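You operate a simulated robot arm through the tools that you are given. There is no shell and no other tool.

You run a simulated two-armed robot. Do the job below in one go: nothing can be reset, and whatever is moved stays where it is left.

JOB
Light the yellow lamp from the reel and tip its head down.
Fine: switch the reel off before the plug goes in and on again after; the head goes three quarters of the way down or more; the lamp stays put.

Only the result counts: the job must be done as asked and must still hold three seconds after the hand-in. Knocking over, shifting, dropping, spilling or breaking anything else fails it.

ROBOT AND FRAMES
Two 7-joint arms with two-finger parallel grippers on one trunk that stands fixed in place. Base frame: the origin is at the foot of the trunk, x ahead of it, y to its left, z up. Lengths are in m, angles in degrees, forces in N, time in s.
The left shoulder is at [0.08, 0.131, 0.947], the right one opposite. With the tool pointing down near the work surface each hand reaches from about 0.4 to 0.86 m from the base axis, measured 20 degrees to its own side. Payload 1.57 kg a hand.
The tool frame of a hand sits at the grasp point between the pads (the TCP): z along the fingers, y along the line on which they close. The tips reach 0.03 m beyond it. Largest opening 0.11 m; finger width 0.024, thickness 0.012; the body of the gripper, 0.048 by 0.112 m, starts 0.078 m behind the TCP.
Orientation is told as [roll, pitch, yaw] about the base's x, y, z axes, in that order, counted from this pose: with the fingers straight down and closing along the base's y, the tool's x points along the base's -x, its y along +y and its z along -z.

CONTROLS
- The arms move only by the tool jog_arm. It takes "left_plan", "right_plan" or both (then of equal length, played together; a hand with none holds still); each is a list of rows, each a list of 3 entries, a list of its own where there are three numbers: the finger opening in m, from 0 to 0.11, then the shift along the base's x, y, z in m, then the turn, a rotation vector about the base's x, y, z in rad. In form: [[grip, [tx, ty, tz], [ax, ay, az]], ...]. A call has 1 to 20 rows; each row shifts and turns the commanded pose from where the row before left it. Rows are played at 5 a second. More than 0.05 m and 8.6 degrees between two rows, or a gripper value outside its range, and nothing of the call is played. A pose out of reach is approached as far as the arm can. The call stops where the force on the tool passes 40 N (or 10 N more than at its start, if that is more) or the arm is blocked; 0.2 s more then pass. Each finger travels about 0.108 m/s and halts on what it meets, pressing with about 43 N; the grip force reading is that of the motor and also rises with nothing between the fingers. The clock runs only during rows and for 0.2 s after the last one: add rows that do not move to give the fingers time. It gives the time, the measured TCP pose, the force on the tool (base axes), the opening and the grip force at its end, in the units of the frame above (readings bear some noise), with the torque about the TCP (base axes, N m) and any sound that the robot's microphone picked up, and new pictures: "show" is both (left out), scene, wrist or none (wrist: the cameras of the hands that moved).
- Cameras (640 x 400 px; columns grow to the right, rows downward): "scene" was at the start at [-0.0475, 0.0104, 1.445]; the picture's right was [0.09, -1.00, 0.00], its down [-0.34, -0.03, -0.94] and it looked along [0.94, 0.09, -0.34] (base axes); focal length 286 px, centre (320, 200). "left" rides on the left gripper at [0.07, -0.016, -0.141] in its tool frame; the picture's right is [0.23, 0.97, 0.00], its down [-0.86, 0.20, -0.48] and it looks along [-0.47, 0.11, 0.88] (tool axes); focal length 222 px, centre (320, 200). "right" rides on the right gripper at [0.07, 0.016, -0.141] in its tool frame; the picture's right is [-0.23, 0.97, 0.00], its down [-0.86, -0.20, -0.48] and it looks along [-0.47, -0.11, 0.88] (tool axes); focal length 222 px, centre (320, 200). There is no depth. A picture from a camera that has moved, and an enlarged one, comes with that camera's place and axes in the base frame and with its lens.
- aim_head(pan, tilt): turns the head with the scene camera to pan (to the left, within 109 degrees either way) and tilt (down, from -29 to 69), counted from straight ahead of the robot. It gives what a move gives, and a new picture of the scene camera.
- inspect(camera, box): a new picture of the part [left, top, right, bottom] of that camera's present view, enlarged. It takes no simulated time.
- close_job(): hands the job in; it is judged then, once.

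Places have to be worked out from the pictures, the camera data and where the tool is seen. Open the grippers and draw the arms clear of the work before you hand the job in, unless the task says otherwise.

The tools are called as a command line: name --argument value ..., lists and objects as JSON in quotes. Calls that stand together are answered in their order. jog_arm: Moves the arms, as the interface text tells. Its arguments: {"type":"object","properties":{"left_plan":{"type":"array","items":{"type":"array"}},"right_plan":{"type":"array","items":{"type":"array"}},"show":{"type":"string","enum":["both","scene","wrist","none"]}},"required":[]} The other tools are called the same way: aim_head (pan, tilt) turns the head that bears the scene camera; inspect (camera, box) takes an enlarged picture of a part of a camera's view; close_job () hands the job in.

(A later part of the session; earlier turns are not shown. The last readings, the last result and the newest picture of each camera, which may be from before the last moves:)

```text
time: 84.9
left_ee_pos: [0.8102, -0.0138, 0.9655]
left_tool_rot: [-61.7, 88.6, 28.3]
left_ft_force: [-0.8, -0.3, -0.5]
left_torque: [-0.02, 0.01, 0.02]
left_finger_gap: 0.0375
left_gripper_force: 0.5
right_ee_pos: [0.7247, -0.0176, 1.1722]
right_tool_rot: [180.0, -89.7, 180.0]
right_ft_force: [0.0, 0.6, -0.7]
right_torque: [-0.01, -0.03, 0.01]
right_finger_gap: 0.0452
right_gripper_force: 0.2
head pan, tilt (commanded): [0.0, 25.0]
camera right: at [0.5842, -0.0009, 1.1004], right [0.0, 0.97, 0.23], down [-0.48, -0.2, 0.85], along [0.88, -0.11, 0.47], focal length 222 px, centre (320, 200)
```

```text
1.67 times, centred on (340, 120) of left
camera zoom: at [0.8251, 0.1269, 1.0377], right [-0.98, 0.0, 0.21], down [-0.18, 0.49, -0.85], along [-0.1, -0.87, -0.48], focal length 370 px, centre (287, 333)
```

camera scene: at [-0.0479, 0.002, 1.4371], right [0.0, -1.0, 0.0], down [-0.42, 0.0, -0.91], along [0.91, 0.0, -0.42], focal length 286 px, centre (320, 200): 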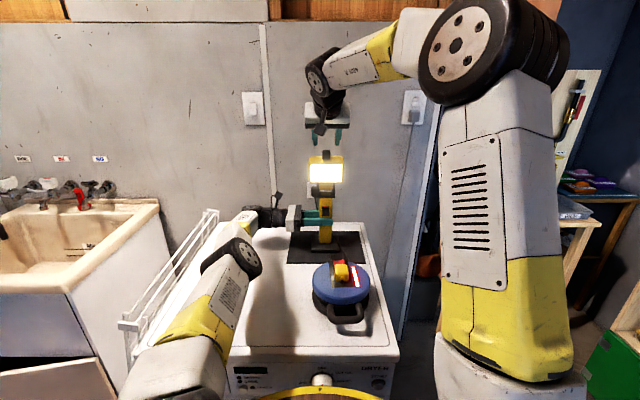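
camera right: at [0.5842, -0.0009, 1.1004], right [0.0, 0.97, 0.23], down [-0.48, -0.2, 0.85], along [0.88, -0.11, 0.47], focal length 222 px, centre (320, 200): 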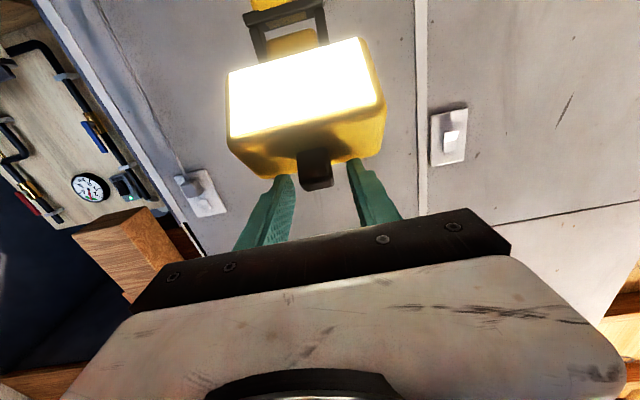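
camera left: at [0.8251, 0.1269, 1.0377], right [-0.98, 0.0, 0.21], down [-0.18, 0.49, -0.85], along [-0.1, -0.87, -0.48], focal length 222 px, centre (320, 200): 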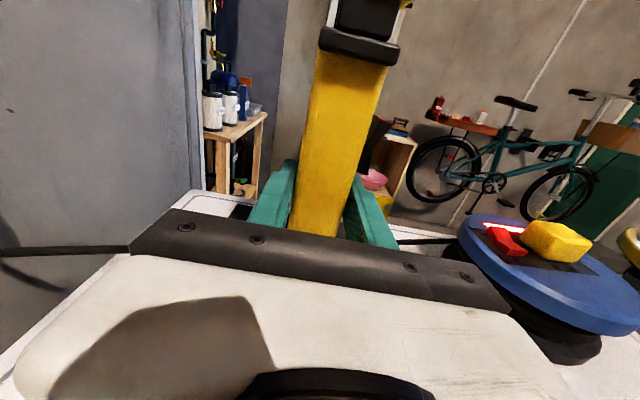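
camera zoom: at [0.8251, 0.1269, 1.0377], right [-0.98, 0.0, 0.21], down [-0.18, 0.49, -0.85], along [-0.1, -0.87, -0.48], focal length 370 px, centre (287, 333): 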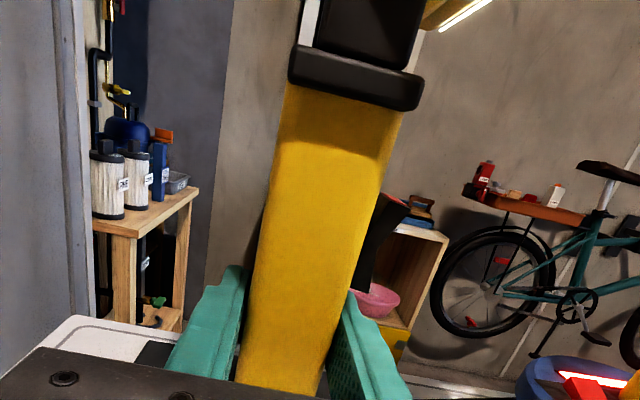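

The head stays where I left it and the lamp is undisturbed. With the fingers still straddling the knob, I'll rotate the gripper in place back to 45° down, nudging it away from the head, and regrip.

jog_arm --right_plan '[[0.045, [-0.0005, 0, 0.0012], [0, 0.131, 0]], [0.045, [-0.0005, 0, 0.0012], [0, 0.131, 0]], [0.045, [-0.0005, 0, 0.0012], [0, 0.131, 0]], [0.045, [-0.0003, 0, 0.0012], [0, 0.131, 0]], [0.045, [-0.0002, 0, 0.001], [0, 0.131, 0]], [0.045, [0, 0, 0.001], [0, 0.131, 0]], [0.045, [0, 0, 0], [0, 0, 0]]]' --show "wrist"

inspect --camera "right" --box '[200, 40, 440, 240]'

inspect --camera "scene" --box '[280, 120, 380, 260]'

```text
time: 86.5
left_ee_pos: [0.811, -0.0144, 0.9661]
left_tool_rot: [-61.7, 88.5, 28.4]
left_ft_force: [-1.9, -0.5, 0.2]
left_torque: [-0.03, -0.02, 0.0]
left_finger_gap: 0.0373
left_gripper_force: 0.4
right_ee_pos: [0.7243, -0.0173, 1.1786]
right_tool_rot: [0.1, -45.2, 0.0]
right_ft_force: [-1.2, 0.0, 0.4]
right_torque: [0.01, 0.0, 0.0]
right_finger_gap: 0.045
right_gripper_force: 0.1
head pan, tilt (commanded): [0.0, 25.0]
camera right: at [0.5737, -0.0011, 1.228], right [0.16, 0.97, 0.16], down [0.26, -0.2, 0.94], along [0.95, -0.11, -0.29], focal length 222 px, centre (320, 200)
```

right: 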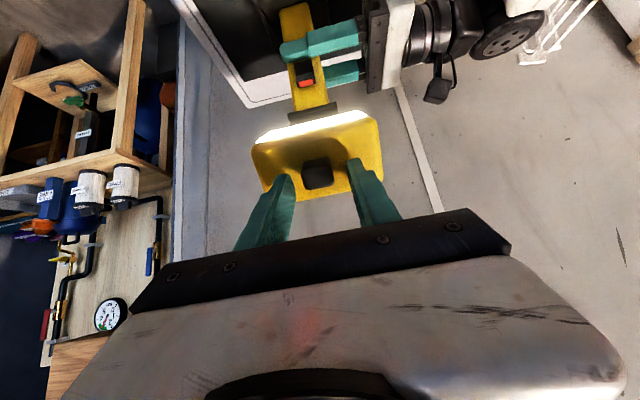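

```text
2.00 times, centred on (320, 140) of right
camera zoom: at [0.5737, -0.0011, 1.228], right [0.16, 0.97, 0.16], down [0.26, -0.2, 0.94], along [0.95, -0.11, -0.29], focal length 444 px, centre (320, 320)
```

zoom: 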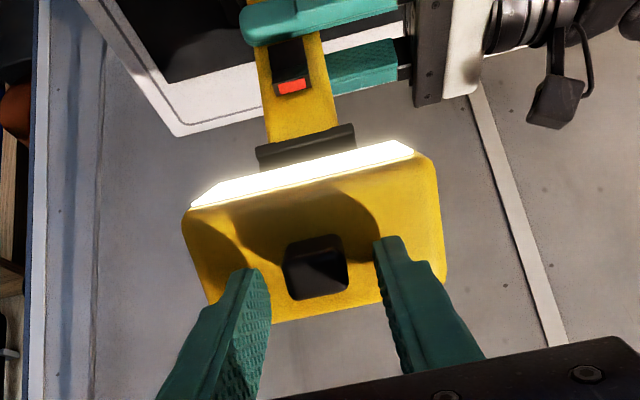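

```text
2.86 times, centred on (330, 190) of scene
camera zoom: at [-0.0479, 0.0019, 1.4371], right [0.0, -1.0, 0.0], down [-0.42, 0.0, -0.91], along [0.91, 0.0, -0.42], focal length 817 px, centre (291, 229)
```

zoom: 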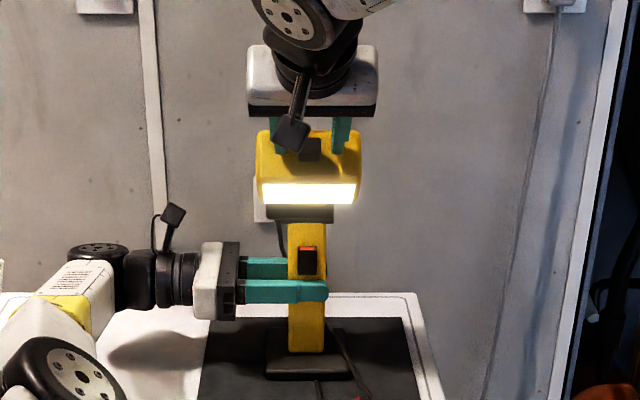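

The gripper now points straight along the knob's axis with the head at 45°. I'll close on the knob again and continue the arc another 15°.

jog_arm --right_plan '[[0.035, [0, 0, 0], [0, 0, 0]], [0.026, [0, 0, 0], [0, 0, 0]], [0.02, [0, 0, 0], [0, 0, 0]], [0.018, [0, 0, 0], [0, 0, 0]], [0.018, [0, 0, 0], [0, 0, 0]], [0.018, [-0.0036, 0, -0.0038], [0, -0.0436, 0]], [0.018, [-0.0035, 0, -0.0039], [0, -0.0436, 0]], [0.018, [-0.0033, 0, -0.004], [0, -0.0436, 0]], [0.018, [-0.0031, 0, -0.0042], [0, -0.0436, 0]], [0.018, [-0.0029, 0, -0.0043], [0, -0.0436, 0]], [0.018, [-0.0028, 0, -0.0044], [0, -0.0436, 0]], [0.018, [0, 0, 0], [0, 0, 0]]]' --show "wrist"

inspect --camera "left" --box '[220, 0, 460, 240]'

inspect --camera "scene" --box '[280, 120, 380, 260]'

```text
time: 89.1
left_ee_pos: [0.8085, -0.0141, 0.9662]
left_tool_rot: [-62.7, 88.6, 27.4]
left_ft_force: [-3.2, 1.2, -0.4]
left_torque: [0.0, -0.08, -0.08]
left_finger_gap: 0.0397
left_gripper_force: 1.4
right_ee_pos: [0.7036, -0.0173, 1.1563]
right_tool_rot: [0.1, -60.5, -0.2]
right_ft_force: [-4.7, -1.7, 34.4]
right_torque: [-0.11, 0.0, 0.01]
right_finger_gap: 0.0232
right_gripper_force: 35.4
head pan, tilt (commanded): [0.0, 25.0]
camera right: at [0.5461, -0.0012, 1.1642], right [0.11, 0.97, 0.2], down [0.0, -0.2, 0.98], along [0.99, -0.11, -0.02], focal length 222 px, centre (320, 200)
```

right: 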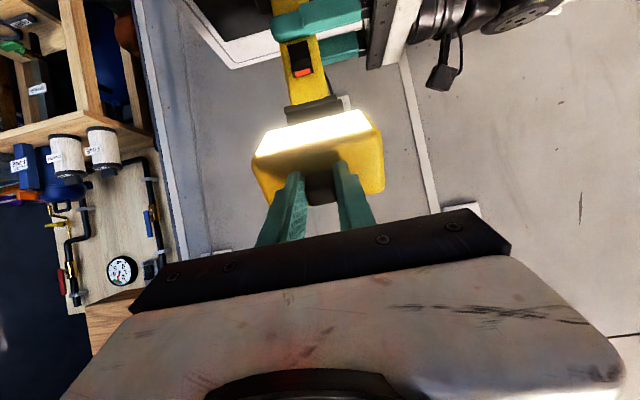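

```text
1.67 times, centred on (340, 120) of left
camera zoom: at [0.824, 0.1269, 1.0386], right [-0.98, 0.0, 0.21], down [-0.18, 0.49, -0.85], along [-0.1, -0.87, -0.48], focal length 370 px, centre (287, 333)
```

zoom: 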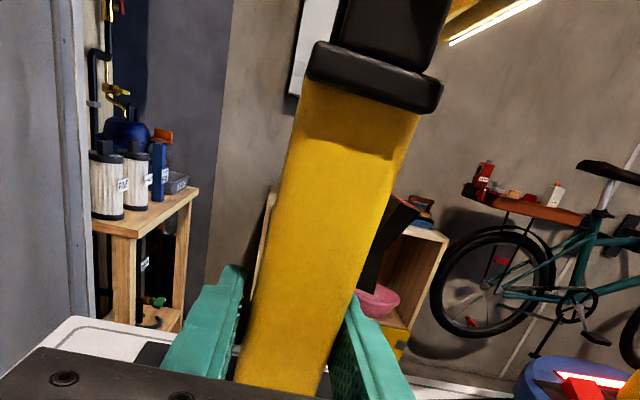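

```text
2.86 times, centred on (330, 190) of scene
camera zoom: at [-0.0495, 0.0019, 1.437], right [0.0, -1.0, 0.0], down [-0.42, 0.0, -0.91], along [0.91, 0.0, -0.42], focal length 817 px, centre (291, 229)
```

zoom: 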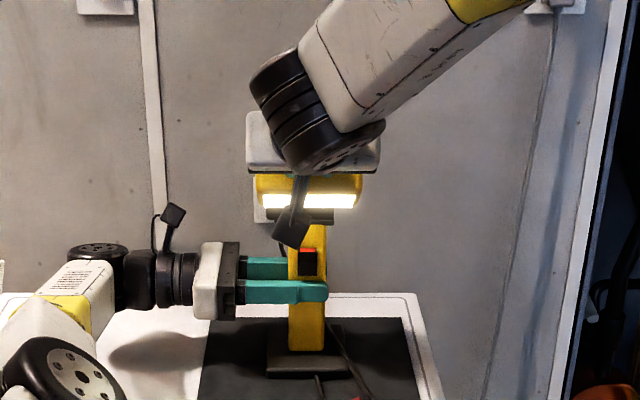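

The right hand now pushes down with 34 N and the lamp has leaned about 2° forward: the head seems to have met its stop while the gripper kept going. I'll back off up and towards +x to let the lamp stand upright again before doing anything else.

jog_arm --right_plan '[[0.018, [0.002, 0, 0.0025], [0, 0, 0]], [0.018, [0.002, 0, 0.0025], [0, 0, 0]], [0.018, [0, 0, 0], [0, 0, 0]]]' --show "wrist"

inspect --camera "left" --box '[220, 0, 460, 240]'

inspect --camera "right" --box '[200, 40, 440, 240]'

```text
time: 89.9
left_ee_pos: [0.8105, -0.0144, 0.9664]
left_tool_rot: [-62.9, 88.5, 27.3]
left_ft_force: [-0.8, 0.5, -0.3]
left_torque: [-0.01, -0.02, -0.04]
left_finger_gap: 0.038
left_gripper_force: 1.3
right_ee_pos: [0.707, -0.0171, 1.1576]
right_tool_rot: [0.0, -60.2, 0.0]
right_ft_force: [-5.3, -3.6, 17.9]
right_torque: [0.03, 1.11, 0.0]
right_finger_gap: 0.0237
right_gripper_force: 35.9
head pan, tilt (commanded): [0.0, 25.0]
camera right: at [0.5494, -0.0011, 1.1663], right [0.11, 0.97, 0.2], down [0.01, -0.2, 0.98], along [0.99, -0.11, -0.03], focal length 222 px, centre (320, 200)
```

right: 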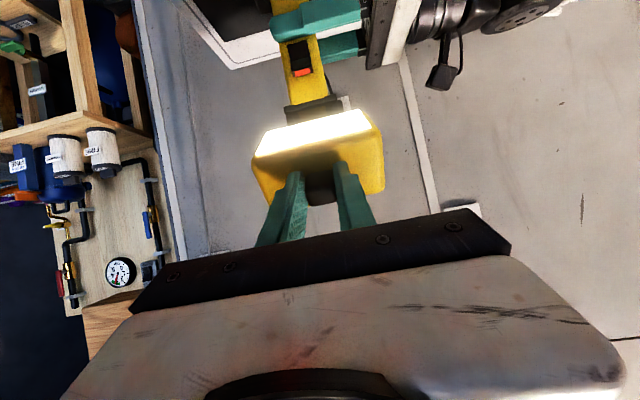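

```text
1.67 times, centred on (340, 120) of left
camera zoom: at [0.8245, 0.1267, 1.0385], right [-0.98, 0.0, 0.21], down [-0.18, 0.49, -0.85], along [-0.1, -0.87, -0.48], focal length 370 px, centre (287, 333)
```

zoom: 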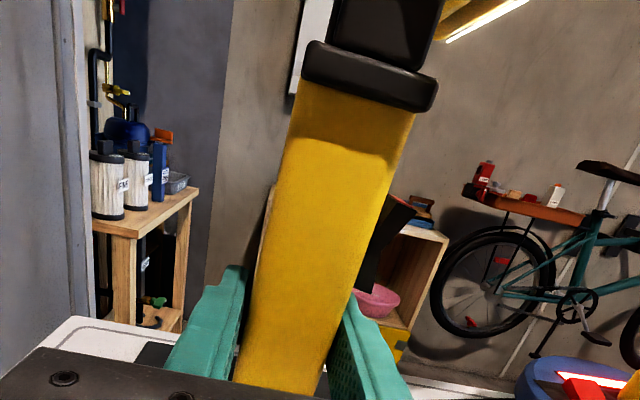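

```text
2.00 times, centred on (320, 140) of right
camera zoom: at [0.5494, -0.0011, 1.1663], right [0.11, 0.97, 0.2], down [0.01, -0.2, 0.98], along [0.99, -0.11, -0.03], focal length 444 px, centre (320, 320)
```

zoom: 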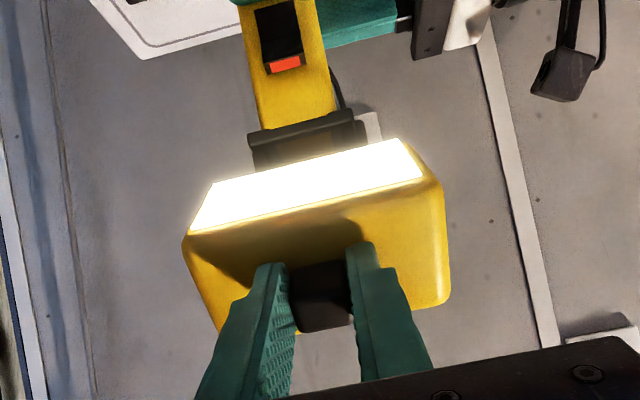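

The load has dropped to 18 N and the lean is reducing. I'll back off a little more, then open the fingers gently once the load is low.

jog_arm --right_plan '[[0.018, [0.002, 0, 0.0025], [0, 0, 0]], [0.018, [0.0015, 0, 0.002], [0, 0, 0]], [0.018, [0, 0, 0], [0, 0, 0]]]' --show "none"

inspect --camera "left" --box '[220, 0, 460, 240]'

```text
time: 90.7
left_ee_pos: [0.8101, -0.0143, 0.9662]
left_tool_rot: [-62.9, 88.6, 27.3]
left_ft_force: [3.1, 0.0, 0.4]
left_torque: [0.02, -0.06, -0.02]
left_finger_gap: 0.0405
left_gripper_force: 1.3
right_ee_pos: [0.7115, -0.0193, 1.1592]
right_tool_rot: [-0.1, -60.0, 0.2]
right_ft_force: [-3.4, -0.1, -6.2]
right_torque: [0.01, 1.36, 0.03]
right_finger_gap: 0.0237
right_gripper_force: 35.7
head pan, tilt (commanded): [0.0, 25.0]
```

```text
1.67 times, centred on (340, 120) of left
camera zoom: at [0.8254, 0.1272, 1.038], right [-0.98, -0.01, 0.21], down [-0.18, 0.49, -0.85], along [-0.1, -0.87, -0.48], focal length 370 px, centre (287, 333)
```

zoom: 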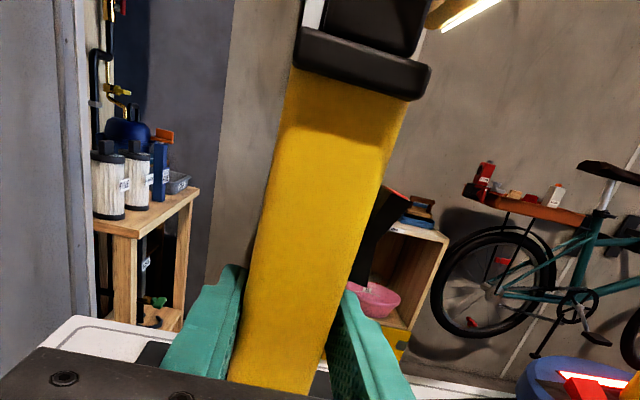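

I'm now slightly lifting the lamp (−6 N), so I'll come down 2.5 mm to balance and then open the fingers in small increments so it settles softly.

jog_arm --right_plan '[[0.018, [0, 0, -0.002], [0, 0, 0]], [0.021, [0, 0, -0.0005], [0, 0, 0]], [0.023, [0, 0, 0], [0, 0, 0]], [0.0245, [0, 0, 0], [0, 0, 0]], [0.027, [0, 0, 0], [0, 0, 0]], [0.035, [0, 0, 0], [0, 0, 0]], [0.045, [0, 0, 0], [0, 0, 0]], [0.045, [0, 0, 0], [0, 0, 0]]]' --show "wrist"

inspect --camera "left" --box '[220, 0, 460, 240]'

inspect --camera "scene" --box '[280, 120, 380, 260]'

inspect --camera "right" --box '[200, 40, 440, 240]'

```text
time: 92.5
left_ee_pos: [0.8097, -0.0136, 0.9653]
left_tool_rot: [-61.7, 88.5, 28.5]
left_ft_force: [1.9, 0.4, -0.1]
left_torque: [-0.01, -0.01, -0.01]
left_finger_gap: 0.0386
left_gripper_force: 0.6
right_ee_pos: [0.7113, -0.0175, 1.1597]
right_tool_rot: [0.0, -60.1, 0.0]
right_ft_force: [0.2, -0.7, -0.2]
right_torque: [-0.01, 0.0, -0.03]
right_finger_gap: 0.0449
right_gripper_force: 0.0
head pan, tilt (commanded): [0.0, 25.0]
camera right: at [0.5542, -0.001, 1.169], right [0.11, 0.97, 0.2], down [0.01, -0.2, 0.98], along [0.99, -0.11, -0.03], focal length 222 px, centre (320, 200)
```

right: 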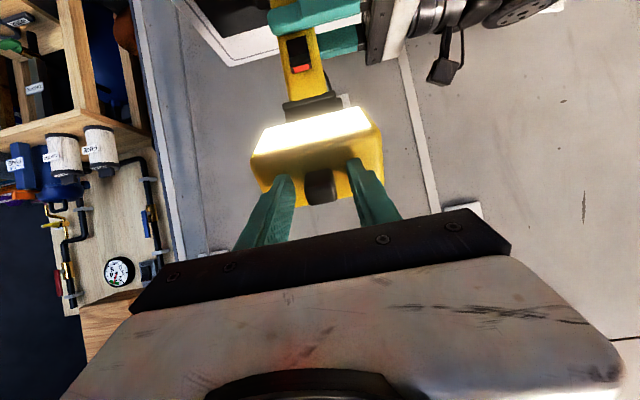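

```text
1.67 times, centred on (340, 120) of left
camera zoom: at [0.8252, 0.1269, 1.0377], right [-0.98, 0.0, 0.21], down [-0.18, 0.49, -0.85], along [-0.1, -0.87, -0.48], focal length 370 px, centre (287, 333)
```

zoom: 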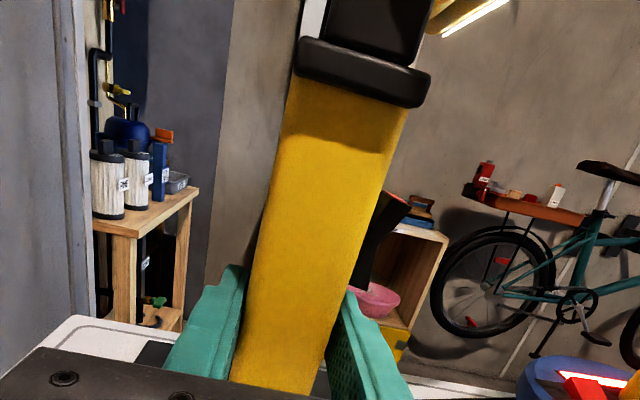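

```text
2.86 times, centred on (330, 190) of scene
camera zoom: at [-0.0478, 0.0019, 1.4371], right [0.0, -1.0, 0.0], down [-0.42, 0.0, -0.91], along [0.91, 0.0, -0.42], focal length 817 px, centre (291, 229)
```

zoom: 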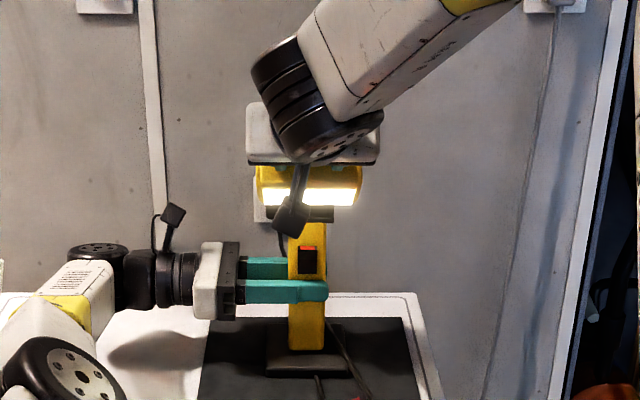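

```text
2.00 times, centred on (320, 140) of right
camera zoom: at [0.5542, -0.001, 1.169], right [0.11, 0.97, 0.2], down [0.01, -0.2, 0.98], along [0.99, -0.11, -0.03], focal length 444 px, centre (320, 320)
```

zoom: 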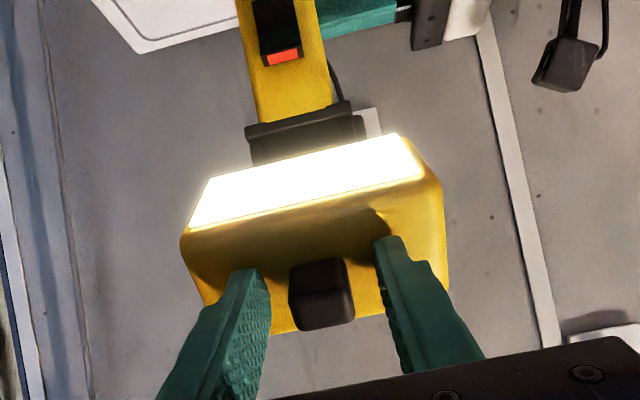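

The head is free of the right hand, but the post looks leaned very slightly inside the left fingers. I'll loosen the left cage a few millimetres so the lamp can sit naturally, and back the right hand off.

jog_arm --right_plan '[[0.045, [-0.009, 0, 0.005], [0, 0, 0]], [0.045, [-0.009, 0, 0.005], [0, 0, 0]], [0.045, [-0.01, 0, 0.006], [0, 0, 0]], [0.045, [-0.02, 0, 0.015], [0, 0, 0]], [0.045, [-0.02, 0, 0.015], [0, 0, 0]], [0.045, [0, 0, 0], [0, 0, 0]]]' --left_plan '[[0.039, [0, 0, 0], [0, 0, 0]], [0.041, [0, 0, 0], [0, 0, 0]], [0.043, [0, 0, 0], [0, 0, 0]], [0.045, [0, 0, 0], [0, 0, 0]], [0.045, [0, 0, 0], [0, 0, 0]], [0.045, [0, 0, 0], [0, 0, 0]]]' --show "wrist"

inspect --camera "left" --box '[220, 0, 460, 240]'

inspect --camera "scene" --box '[280, 120, 380, 260]'

```text
time: 93.9
left_ee_pos: [0.8099, -0.013, 0.9666]
left_tool_rot: [-61.9, 88.5, 28.2]
left_ft_force: [1.4, 0.3, -0.2]
left_torque: [-0.01, 0.0, -0.03]
left_finger_gap: 0.0458
left_gripper_force: 0.2
right_ee_pos: [0.6436, -0.0181, 1.205]
right_tool_rot: [0.0, -60.2, 0.1]
right_ft_force: [-0.4, -0.1, 0.4]
right_torque: [0.0, 0.02, 0.0]
right_finger_gap: 0.0451
right_gripper_force: 0.2
head pan, tilt (commanded): [0.0, 25.0]
camera right: at [0.4853, -0.0005, 1.215], right [0.11, 0.97, 0.2], down [0.01, -0.2, 0.98], along [0.99, -0.11, -0.03], focal length 222 px, centre (320, 200)
camera left: at [0.8252, 0.127, 1.0377], right [-0.98, 0.0, 0.21], down [-0.18, 0.49, -0.85], along [-0.1, -0.87, -0.48], focal length 222 px, centre (320, 200)
```

right: 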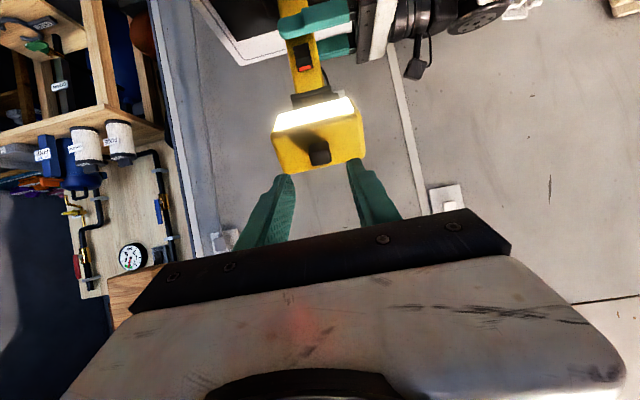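
left: 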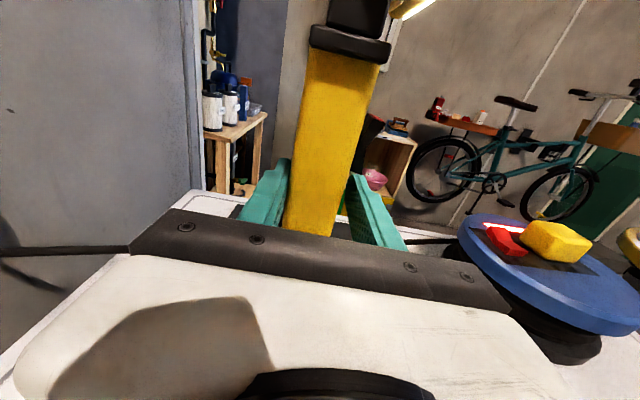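

```text
1.67 times, centred on (340, 120) of left
camera zoom: at [0.8252, 0.127, 1.0377], right [-0.98, 0.0, 0.21], down [-0.18, 0.49, -0.85], along [-0.1, -0.87, -0.48], focal length 370 px, centre (287, 333)
```

zoom: 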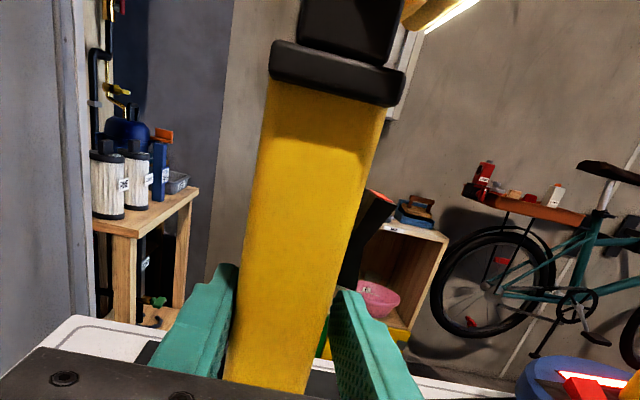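

```text
2.86 times, centred on (330, 190) of scene
camera zoom: at [-0.0478, 0.0019, 1.4371], right [0.0, -1.0, 0.0], down [-0.42, 0.0, -0.91], along [0.91, 0.0, -0.42], focal length 817 px, centre (291, 229)
```

zoom: 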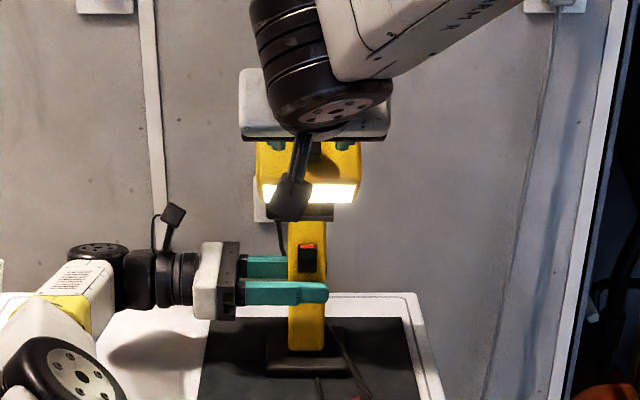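

With the cage loosened the lamp appears to have slid a few millimetres in +x and touches the rear finger. I'll open the left fingers wider so nothing touches the post and see how it stands.

jog_arm --left_plan '[[0.05, [0, 0, 0], [0, 0, 0]], [0.056, [0, 0, 0], [0, 0, 0]], [0.062, [0, 0, 0], [0, 0, 0]], [0.062, [0, 0, 0], [0, 0, 0]]]' --show "wrist"

inspect --camera "left" --box '[220, 0, 460, 240]'

inspect --camera "scene" --box '[270, 190, 390, 290]'

```text
time: 94.9
left_ee_pos: [0.8104, -0.0139, 0.9681]
left_tool_rot: [-61.7, 88.6, 28.4]
left_ft_force: [0.0, -0.4, -0.2]
left_torque: [0.0, -0.04, 0.01]
left_finger_gap: 0.0621
left_gripper_force: 0.1
right_ee_pos: [0.6425, -0.0172, 1.2067]
right_tool_rot: [0.0, -60.3, 0.0]
right_ft_force: [-0.1, 0.0, -0.4]
right_torque: [-0.03, 0.0, 0.03]
right_finger_gap: 0.0451
right_gripper_force: 0.0
head pan, tilt (commanded): [0.0, 25.0]
camera left: at [0.8251, 0.1269, 1.0377], right [-0.98, 0.0, 0.21], down [-0.18, 0.49, -0.85], along [-0.1, -0.87, -0.48], focal length 222 px, centre (320, 200)
```

left: 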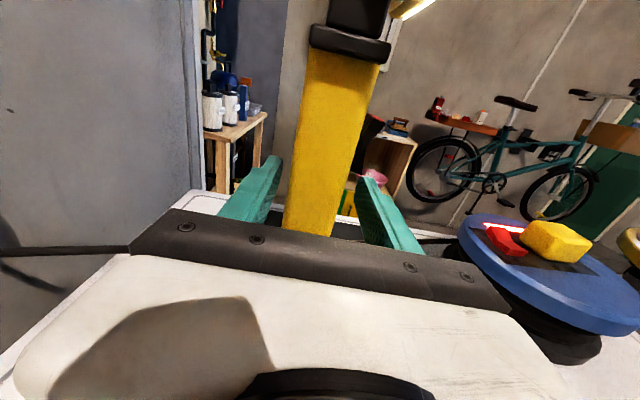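

```text
1.67 times, centred on (340, 120) of left
camera zoom: at [0.8251, 0.1269, 1.0377], right [-0.98, 0.0, 0.21], down [-0.18, 0.49, -0.85], along [-0.1, -0.87, -0.48], focal length 370 px, centre (287, 333)
```

zoom: 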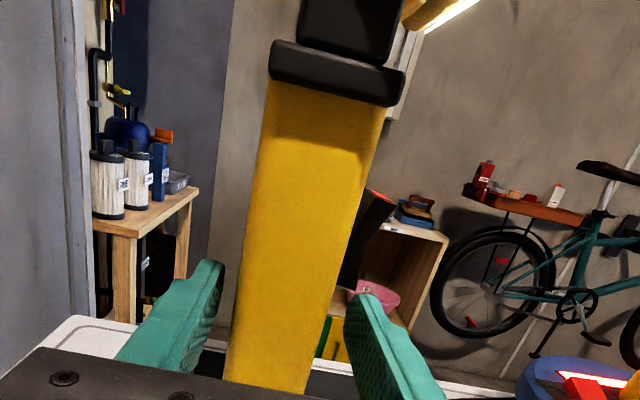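

```text
4.00 times, centred on (330, 240) of scene
camera zoom: at [-0.0479, 0.0019, 1.4371], right [0.0, -1.0, 0.0], down [-0.42, 0.0, -0.91], along [0.91, 0.0, -0.42], focal length 1144 px, centre (280, 40)
```

zoom: 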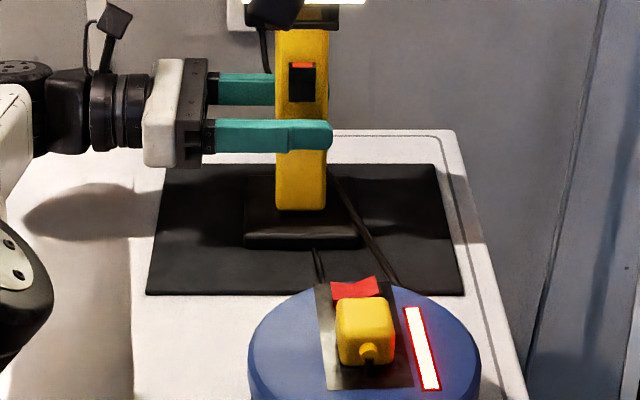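

The lamp now stands free and upright, about 4–5 mm further back than at the start. To find the head's true angle I'll zoom in on it from the right camera.

inspect --camera "right" --box '[250, 70, 390, 190]'

inspect --camera "left" --box '[280, 0, 480, 100]'

inspect --camera "scene" --box '[300, 150, 370, 210]'

```text
3.33 times, centred on (320, 130) of right
camera zoom: at [0.4855, -0.0006, 1.2149], right [0.11, 0.97, 0.2], down [0.01, -0.2, 0.98], along [0.99, -0.11, -0.03], focal length 740 px, centre (320, 433)
```

zoom: 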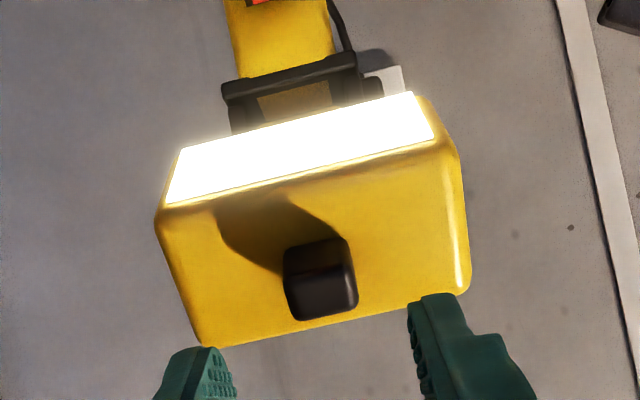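

```text
3.20 times, centred on (380, 50) of left
camera zoom: at [0.8251, 0.1269, 1.0377], right [-0.98, 0.0, 0.21], down [-0.18, 0.49, -0.85], along [-0.1, -0.87, -0.48], focal length 711 px, centre (128, 680)
```

zoom: 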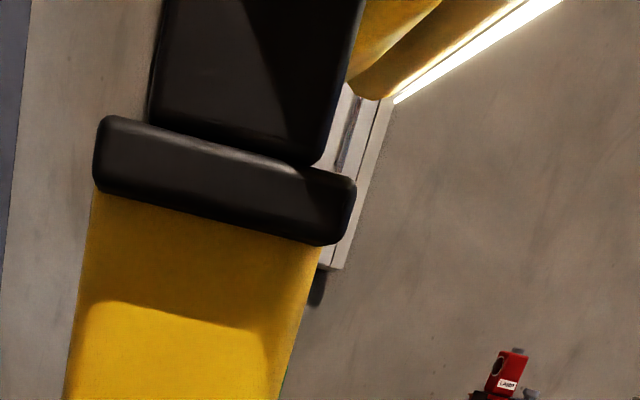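

```text
6.67 times, centred on (335, 180) of scene
camera zoom: at [-0.0479, 0.0019, 1.4371], right [0.0, -1.0, 0.0], down [-0.42, 0.0, -0.91], along [0.91, 0.0, -0.42], focal length 1907 px, centre (220, 333)
```

zoom: 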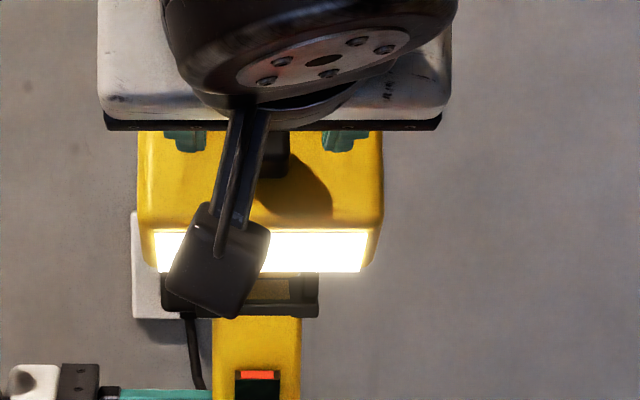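

The head measures about 48° down, and it resisted 34 N there, so it may be at its stop. I'll first close the left fingers centred at x≈0.8104 (the post's original centre) to bring the lamp back to its place and hold it, then test the stop with a short downward push.

jog_arm --left_plan '[[0.055, [0, 0, 0], [0, 0, 0]], [0.05, [0, 0, 0], [0, 0, 0]], [0.046, [0, 0, 0], [0, 0, 0]], [0.043, [0, 0, 0], [0, 0, 0]], [0.041, [0, 0, 0], [0, 0, 0]], [0.039, [0, 0, 0], [0, 0, 0]], [0.037, [0, 0, 0], [0, 0, 0]], [0.035, [0, 0, 0], [0, 0, 0]], [0.033, [0, 0, 0], [0, 0, 0]], [0.033, [0, 0, 0], [0, 0, 0]]]' --show "wrist"

inspect --camera "left" --box '[220, 0, 460, 240]'

inspect --camera "scene" --box '[270, 190, 390, 290]'

```text
time: 97.1
left_ee_pos: [0.8111, -0.0148, 0.9659]
left_tool_rot: [-60.0, 88.7, 30.0]
left_ft_force: [2.2, -0.2, 0.4]
left_torque: [-0.04, -0.19, 0.08]
left_finger_gap: 0.0358
left_gripper_force: 42.3
right_ee_pos: [0.6432, -0.0168, 1.2057]
right_tool_rot: [0.0, -60.2, 0.0]
right_ft_force: [0.3, 0.2, -0.1]
right_torque: [-0.02, 0.02, -0.02]
right_finger_gap: 0.0451
right_gripper_force: 0.0
head pan, tilt (commanded): [0.0, 25.0]
camera left: at [0.8252, 0.127, 1.0373], right [-0.98, 0.0, 0.21], down [-0.18, 0.49, -0.85], along [-0.1, -0.87, -0.48], focal length 222 px, centre (320, 200)
```

left: 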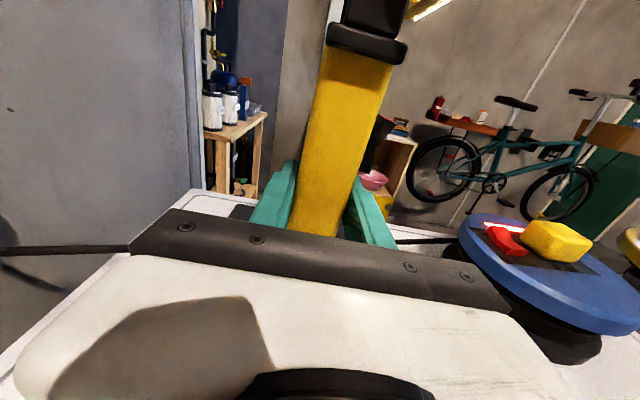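

```text
1.67 times, centred on (340, 120) of left
camera zoom: at [0.8252, 0.127, 1.0373], right [-0.98, 0.0, 0.21], down [-0.18, 0.49, -0.85], along [-0.1, -0.87, -0.48], focal length 370 px, centre (287, 333)
```

zoom: 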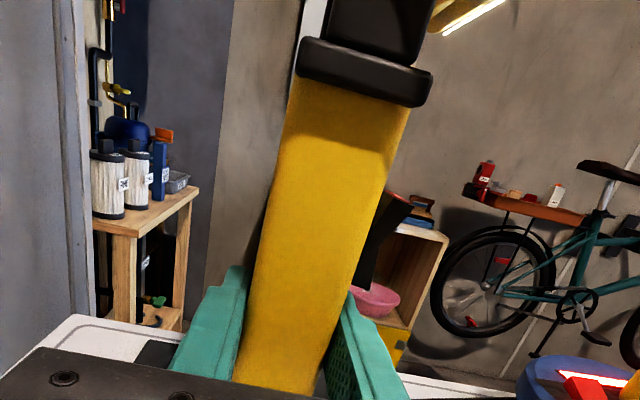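

```text
4.00 times, centred on (330, 240) of scene
camera zoom: at [-0.0477, 0.002, 1.4371], right [0.0, -1.0, 0.0], down [-0.42, 0.0, -0.91], along [0.91, 0.0, -0.42], focal length 1144 px, centre (280, 40)
```

zoom: 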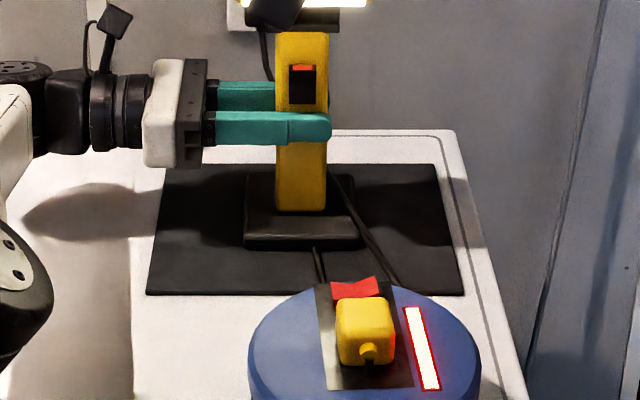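

The clamp holds the post at its original place at that height (the lamp is tilted very slightly). Now I'll close the right fingers and bring them above the rear top edge of the tilted head for a controlled vertical push test.

jog_arm --right_plan '[[0.02, [0, 0, 0.012], [0, 0, 0]], [0.0, [0.01, 0, 0.012], [0, 0, 0]], [0.0, [0.032, 0, 0], [0, 0, 0]], [0.0, [0.032, 0, 0], [0, 0, 0]], [0.0, [0.032, 0, 0], [0, 0, 0]], [0.0, [0, 0, -0.015], [0, 0, 0]], [0.0, [0, 0, -0.01], [0, 0, 0]], [0.0, [0, 0, 0], [0, 0, 0]]]'

inspect --camera "right" --box '[200, 60, 440, 240]'

inspect --camera "scene" --box '[290, 120, 380, 210]'

```text
time: 98.9
left_ee_pos: [0.8112, -0.0145, 0.9647]
left_tool_rot: [-61.0, 88.6, 29.1]
left_ft_force: [-0.1, -0.2, 0.8]
left_torque: [0.01, -0.04, 0.01]
left_finger_gap: 0.0361
left_gripper_force: 43.2
right_ee_pos: [0.7497, -0.0198, 1.2043]
right_tool_rot: [0.0, -60.2, 0.0]
right_ft_force: [0.3, -0.7, 0.4]
right_torque: [-0.01, 0.02, -0.04]
right_finger_gap: 0.0
right_gripper_force: 21.4
head pan, tilt (commanded): [0.0, 25.0]
camera scene: at [-0.0477, 0.0019, 1.4371], right [0.0, -1.0, 0.0], down [-0.42, 0.0, -0.91], along [0.91, 0.0, -0.42], focal length 286 px, centre (320, 200)
camera right: at [0.5924, -0.002, 1.2135], right [0.11, 0.97, 0.2], down [0.01, -0.2, 0.98], along [0.99, -0.11, -0.03], focal length 222 px, centre (320, 200)
```

scene: 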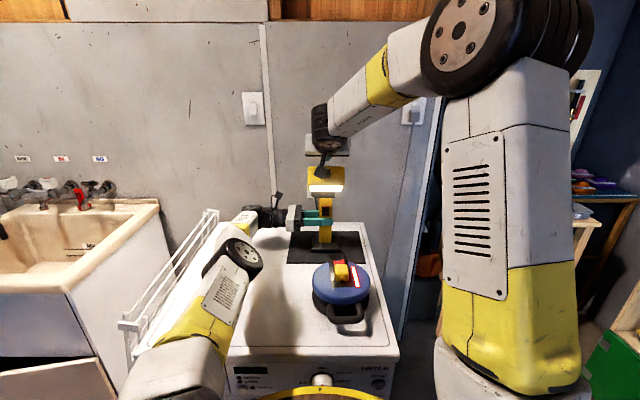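
right: 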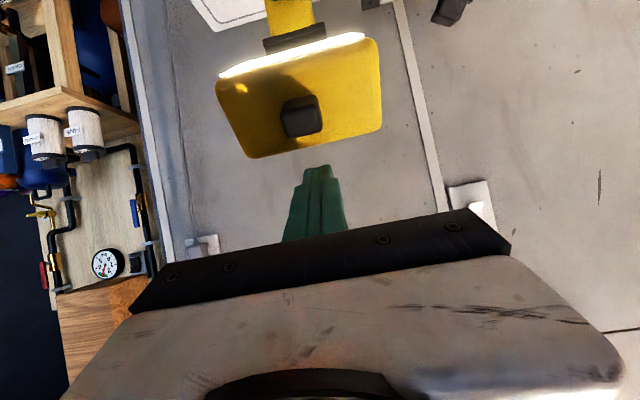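

```text
2.22 times, centred on (320, 150) of right
camera zoom: at [0.5924, -0.002, 1.2135], right [0.11, 0.97, 0.2], down [0.01, -0.2, 0.98], along [0.99, -0.11, -0.03], focal length 494 px, centre (320, 311)
```

zoom: 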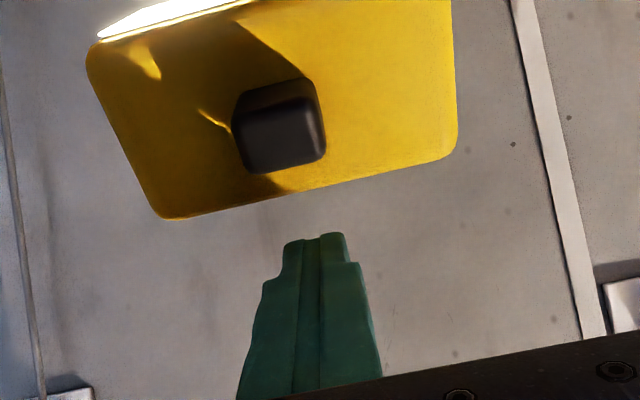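

```text
4.44 times, centred on (335, 165) of scene
camera zoom: at [-0.0477, 0.0019, 1.4371], right [0.0, -1.0, 0.0], down [-0.42, 0.0, -0.91], along [0.91, 0.0, -0.42], focal length 1272 px, centre (253, 356)
```

zoom: 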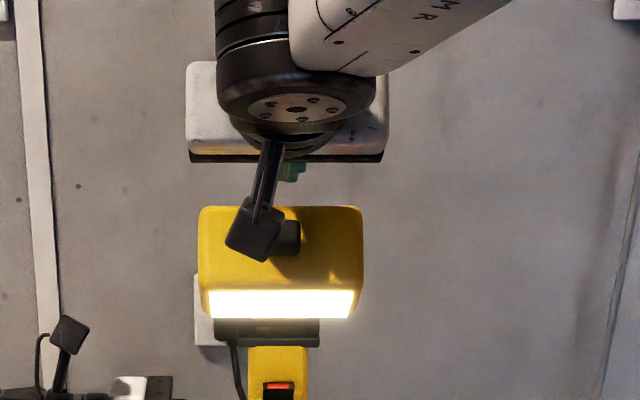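

The closed fingertips are about 14 mm above the head's rear top edge. I'll lower in small steps until contact and read the force.

jog_arm --right_plan '[[0.0, [0, 0, -0.006], [0, 0, 0]], [0.0, [0, 0, -0.005], [0, 0, 0]], [0.0, [0, 0, -0.003], [0, 0, 0]], [0.0, [0, 0, -0.002], [0, 0, 0]], [0.0, [0, 0, 0], [0, 0, 0]]]' --show "none"

inspect --camera "scene" --box '[290, 120, 380, 210]'

inspect --camera "right" --box '[200, 60, 440, 240]'

```text
time: 100.1
left_ee_pos: [0.8099, -0.0143, 0.9662]
left_tool_rot: [-60.9, 88.6, 29.0]
left_ft_force: [-0.3, 0.2, 0.1]
left_torque: [0.01, -0.07, 0.0]
left_finger_gap: 0.036
left_gripper_force: 42.4
right_ee_pos: [0.7505, -0.0182, 1.189]
right_tool_rot: [0.0, -60.2, -0.1]
right_ft_force: [-0.2, 0.3, 0.2]
right_torque: [-0.01, 0.0, -0.01]
right_finger_gap: 0.0
right_gripper_force: 21.5
head pan, tilt (commanded): [0.0, 25.0]
```

```text
4.44 times, centred on (335, 165) of scene
camera zoom: at [-0.0477, 0.0019, 1.4371], right [0.0, -1.0, 0.0], down [-0.42, 0.0, -0.91], along [0.91, 0.0, -0.42], focal length 1272 px, centre (253, 356)
```

zoom: 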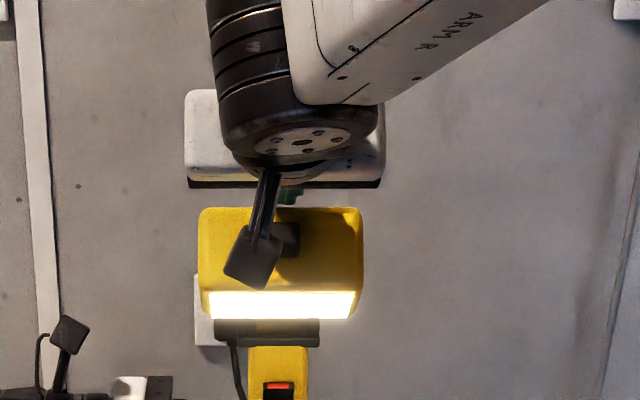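

```text
2.22 times, centred on (320, 150) of right
camera zoom: at [0.5923, -0.001, 1.1979], right [0.11, 0.97, 0.2], down [0.01, -0.2, 0.98], along [0.99, -0.11, -0.03], focal length 494 px, centre (320, 311)
```

zoom: 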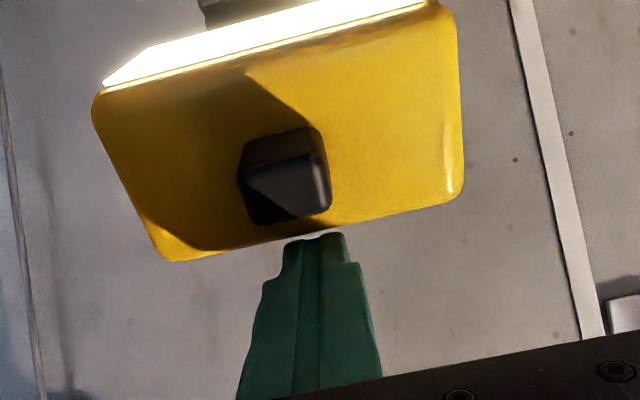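

There's no contact yet and the tip is just at the edge in view. I'll continue down in 2 mm steps.

jog_arm --right_plan '[[0.0, [0, 0, -0.003], [0, 0, 0]], [0.0, [0, 0, -0.002], [0, 0, 0]], [0.0, [0, 0, -0.002], [0, 0, 0]], [0.0, [0, 0, 0], [0, 0, 0]]]' --show "none"

inspect --camera "right" --box '[200, 60, 440, 240]'

```text
time: 101.1
left_ee_pos: [0.8088, -0.0146, 0.9656]
left_tool_rot: [-60.2, 88.6, 29.9]
left_ft_force: [-3.1, -0.4, -6.7]
left_torque: [-0.26, -1.31, -0.01]
left_finger_gap: 0.0356
left_gripper_force: 42.7
right_ee_pos: [0.7493, -0.0171, 1.1854]
right_tool_rot: [0.1, -60.6, -0.2]
right_ft_force: [3.8, -0.9, 27.3]
right_torque: [-0.04, -0.28, -0.03]
right_finger_gap: 0.0
right_gripper_force: 21.1
head pan, tilt (commanded): [0.0, 25.0]
```

```text
2.22 times, centred on (320, 150) of right
camera zoom: at [0.5923, -0.0007, 1.1941], right [0.11, 0.97, 0.2], down [0.0, -0.2, 0.98], along [0.99, -0.11, -0.03], focal length 494 px, centre (320, 311)
```

zoom: 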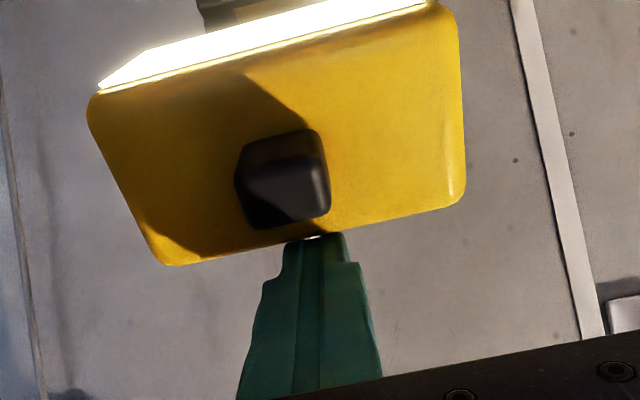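

The head didn't budge under 27 N at this lever, far more than it took to move it earlier, so it is at its lower stop (about 48–50°). I'll lift the right hand off and retreat, then right the lamp with the left clamp, whose pads lean about 1.2° forward.

jog_arm --right_plan '[[0.0, [0, 0, 0.004], [0, 0, 0]], [0.0, [0, 0, 0.01], [0, 0, 0]], [0.0, [0, 0, 0.03], [0, 0, 0]], [0.0, [-0.03, 0, 0.03], [0, 0, 0]], [0.0, [-0.04, -0.02, 0.01], [0, 0, 0]], [0.0, [-0.04, -0.03, 0], [0, 0, 0]], [0.0, [-0.03, -0.035, 0], [0, 0, 0]], [0.0, [-0.02, -0.04, 0], [0, 0, 0]], [0.0, [-0.01, -0.04, 0], [0, 0, 0]]]'

inspect --camera "left" --box '[220, 0, 460, 240]'

inspect --camera "scene" --box '[280, 140, 380, 260]'

```text
time: 103.1
left_ee_pos: [0.8093, -0.0136, 0.9658]
left_tool_rot: [-62.0, 88.6, 28.1]
left_ft_force: [0.3, -0.5, -0.2]
left_torque: [0.05, -0.06, -0.02]
left_finger_gap: 0.036
left_gripper_force: 42.8
right_ee_pos: [0.5791, -0.1831, 1.2663]
right_tool_rot: [-0.1, -60.2, 0.2]
right_ft_force: [-0.6, 0.9, -0.8]
right_torque: [-0.04, 0.02, -0.02]
right_finger_gap: 0.0
right_gripper_force: 21.3
head pan, tilt (commanded): [0.0, 25.0]
camera scene: at [-0.0476, 0.0023, 1.4371], right [0.0, -1.0, 0.0], down [-0.42, 0.0, -0.91], along [0.91, 0.0, -0.42], focal length 286 px, centre (320, 200)
camera right: at [0.4221, -0.166, 1.2758], right [0.11, 0.97, 0.2], down [0.01, -0.2, 0.98], along [0.99, -0.11, -0.03], focal length 222 px, centre (320, 200)
```

scene: 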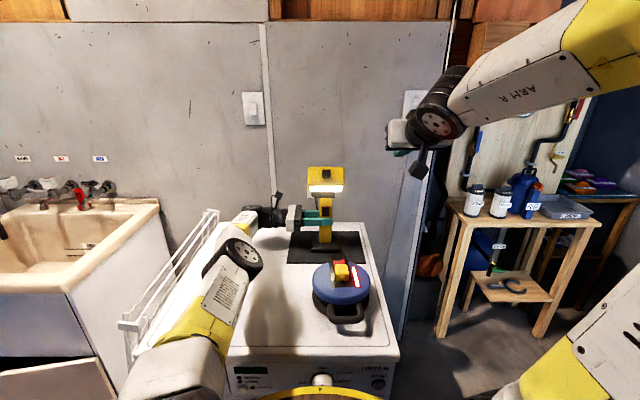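
right: 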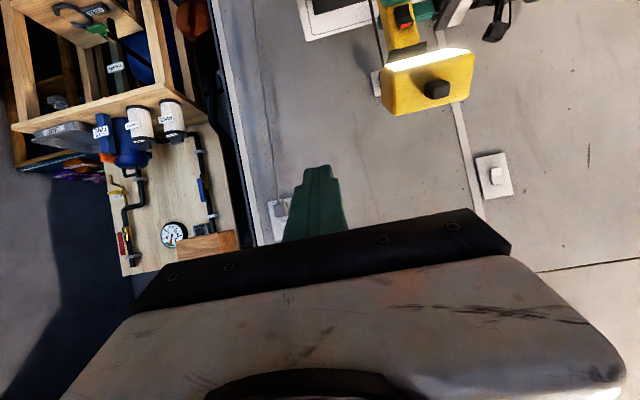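

```text
1.67 times, centred on (340, 120) of left
camera zoom: at [0.8254, 0.1273, 1.0374], right [-0.98, 0.0, 0.21], down [-0.18, 0.49, -0.85], along [-0.1, -0.87, -0.48], focal length 370 px, centre (287, 333)
```

zoom: 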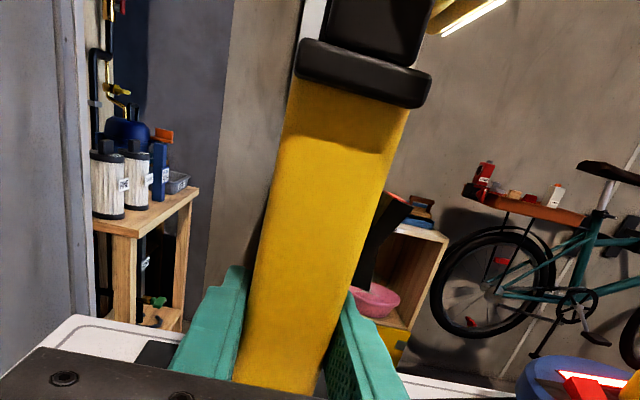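

```text
3.33 times, centred on (330, 200) of scene
camera zoom: at [-0.0476, 0.0023, 1.4371], right [0.0, -1.0, 0.0], down [-0.42, 0.0, -0.91], along [0.91, 0.0, -0.42], focal length 954 px, centre (287, 200)
```

zoom: 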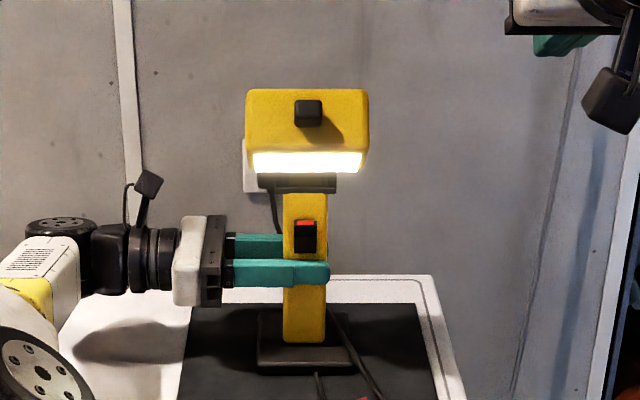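

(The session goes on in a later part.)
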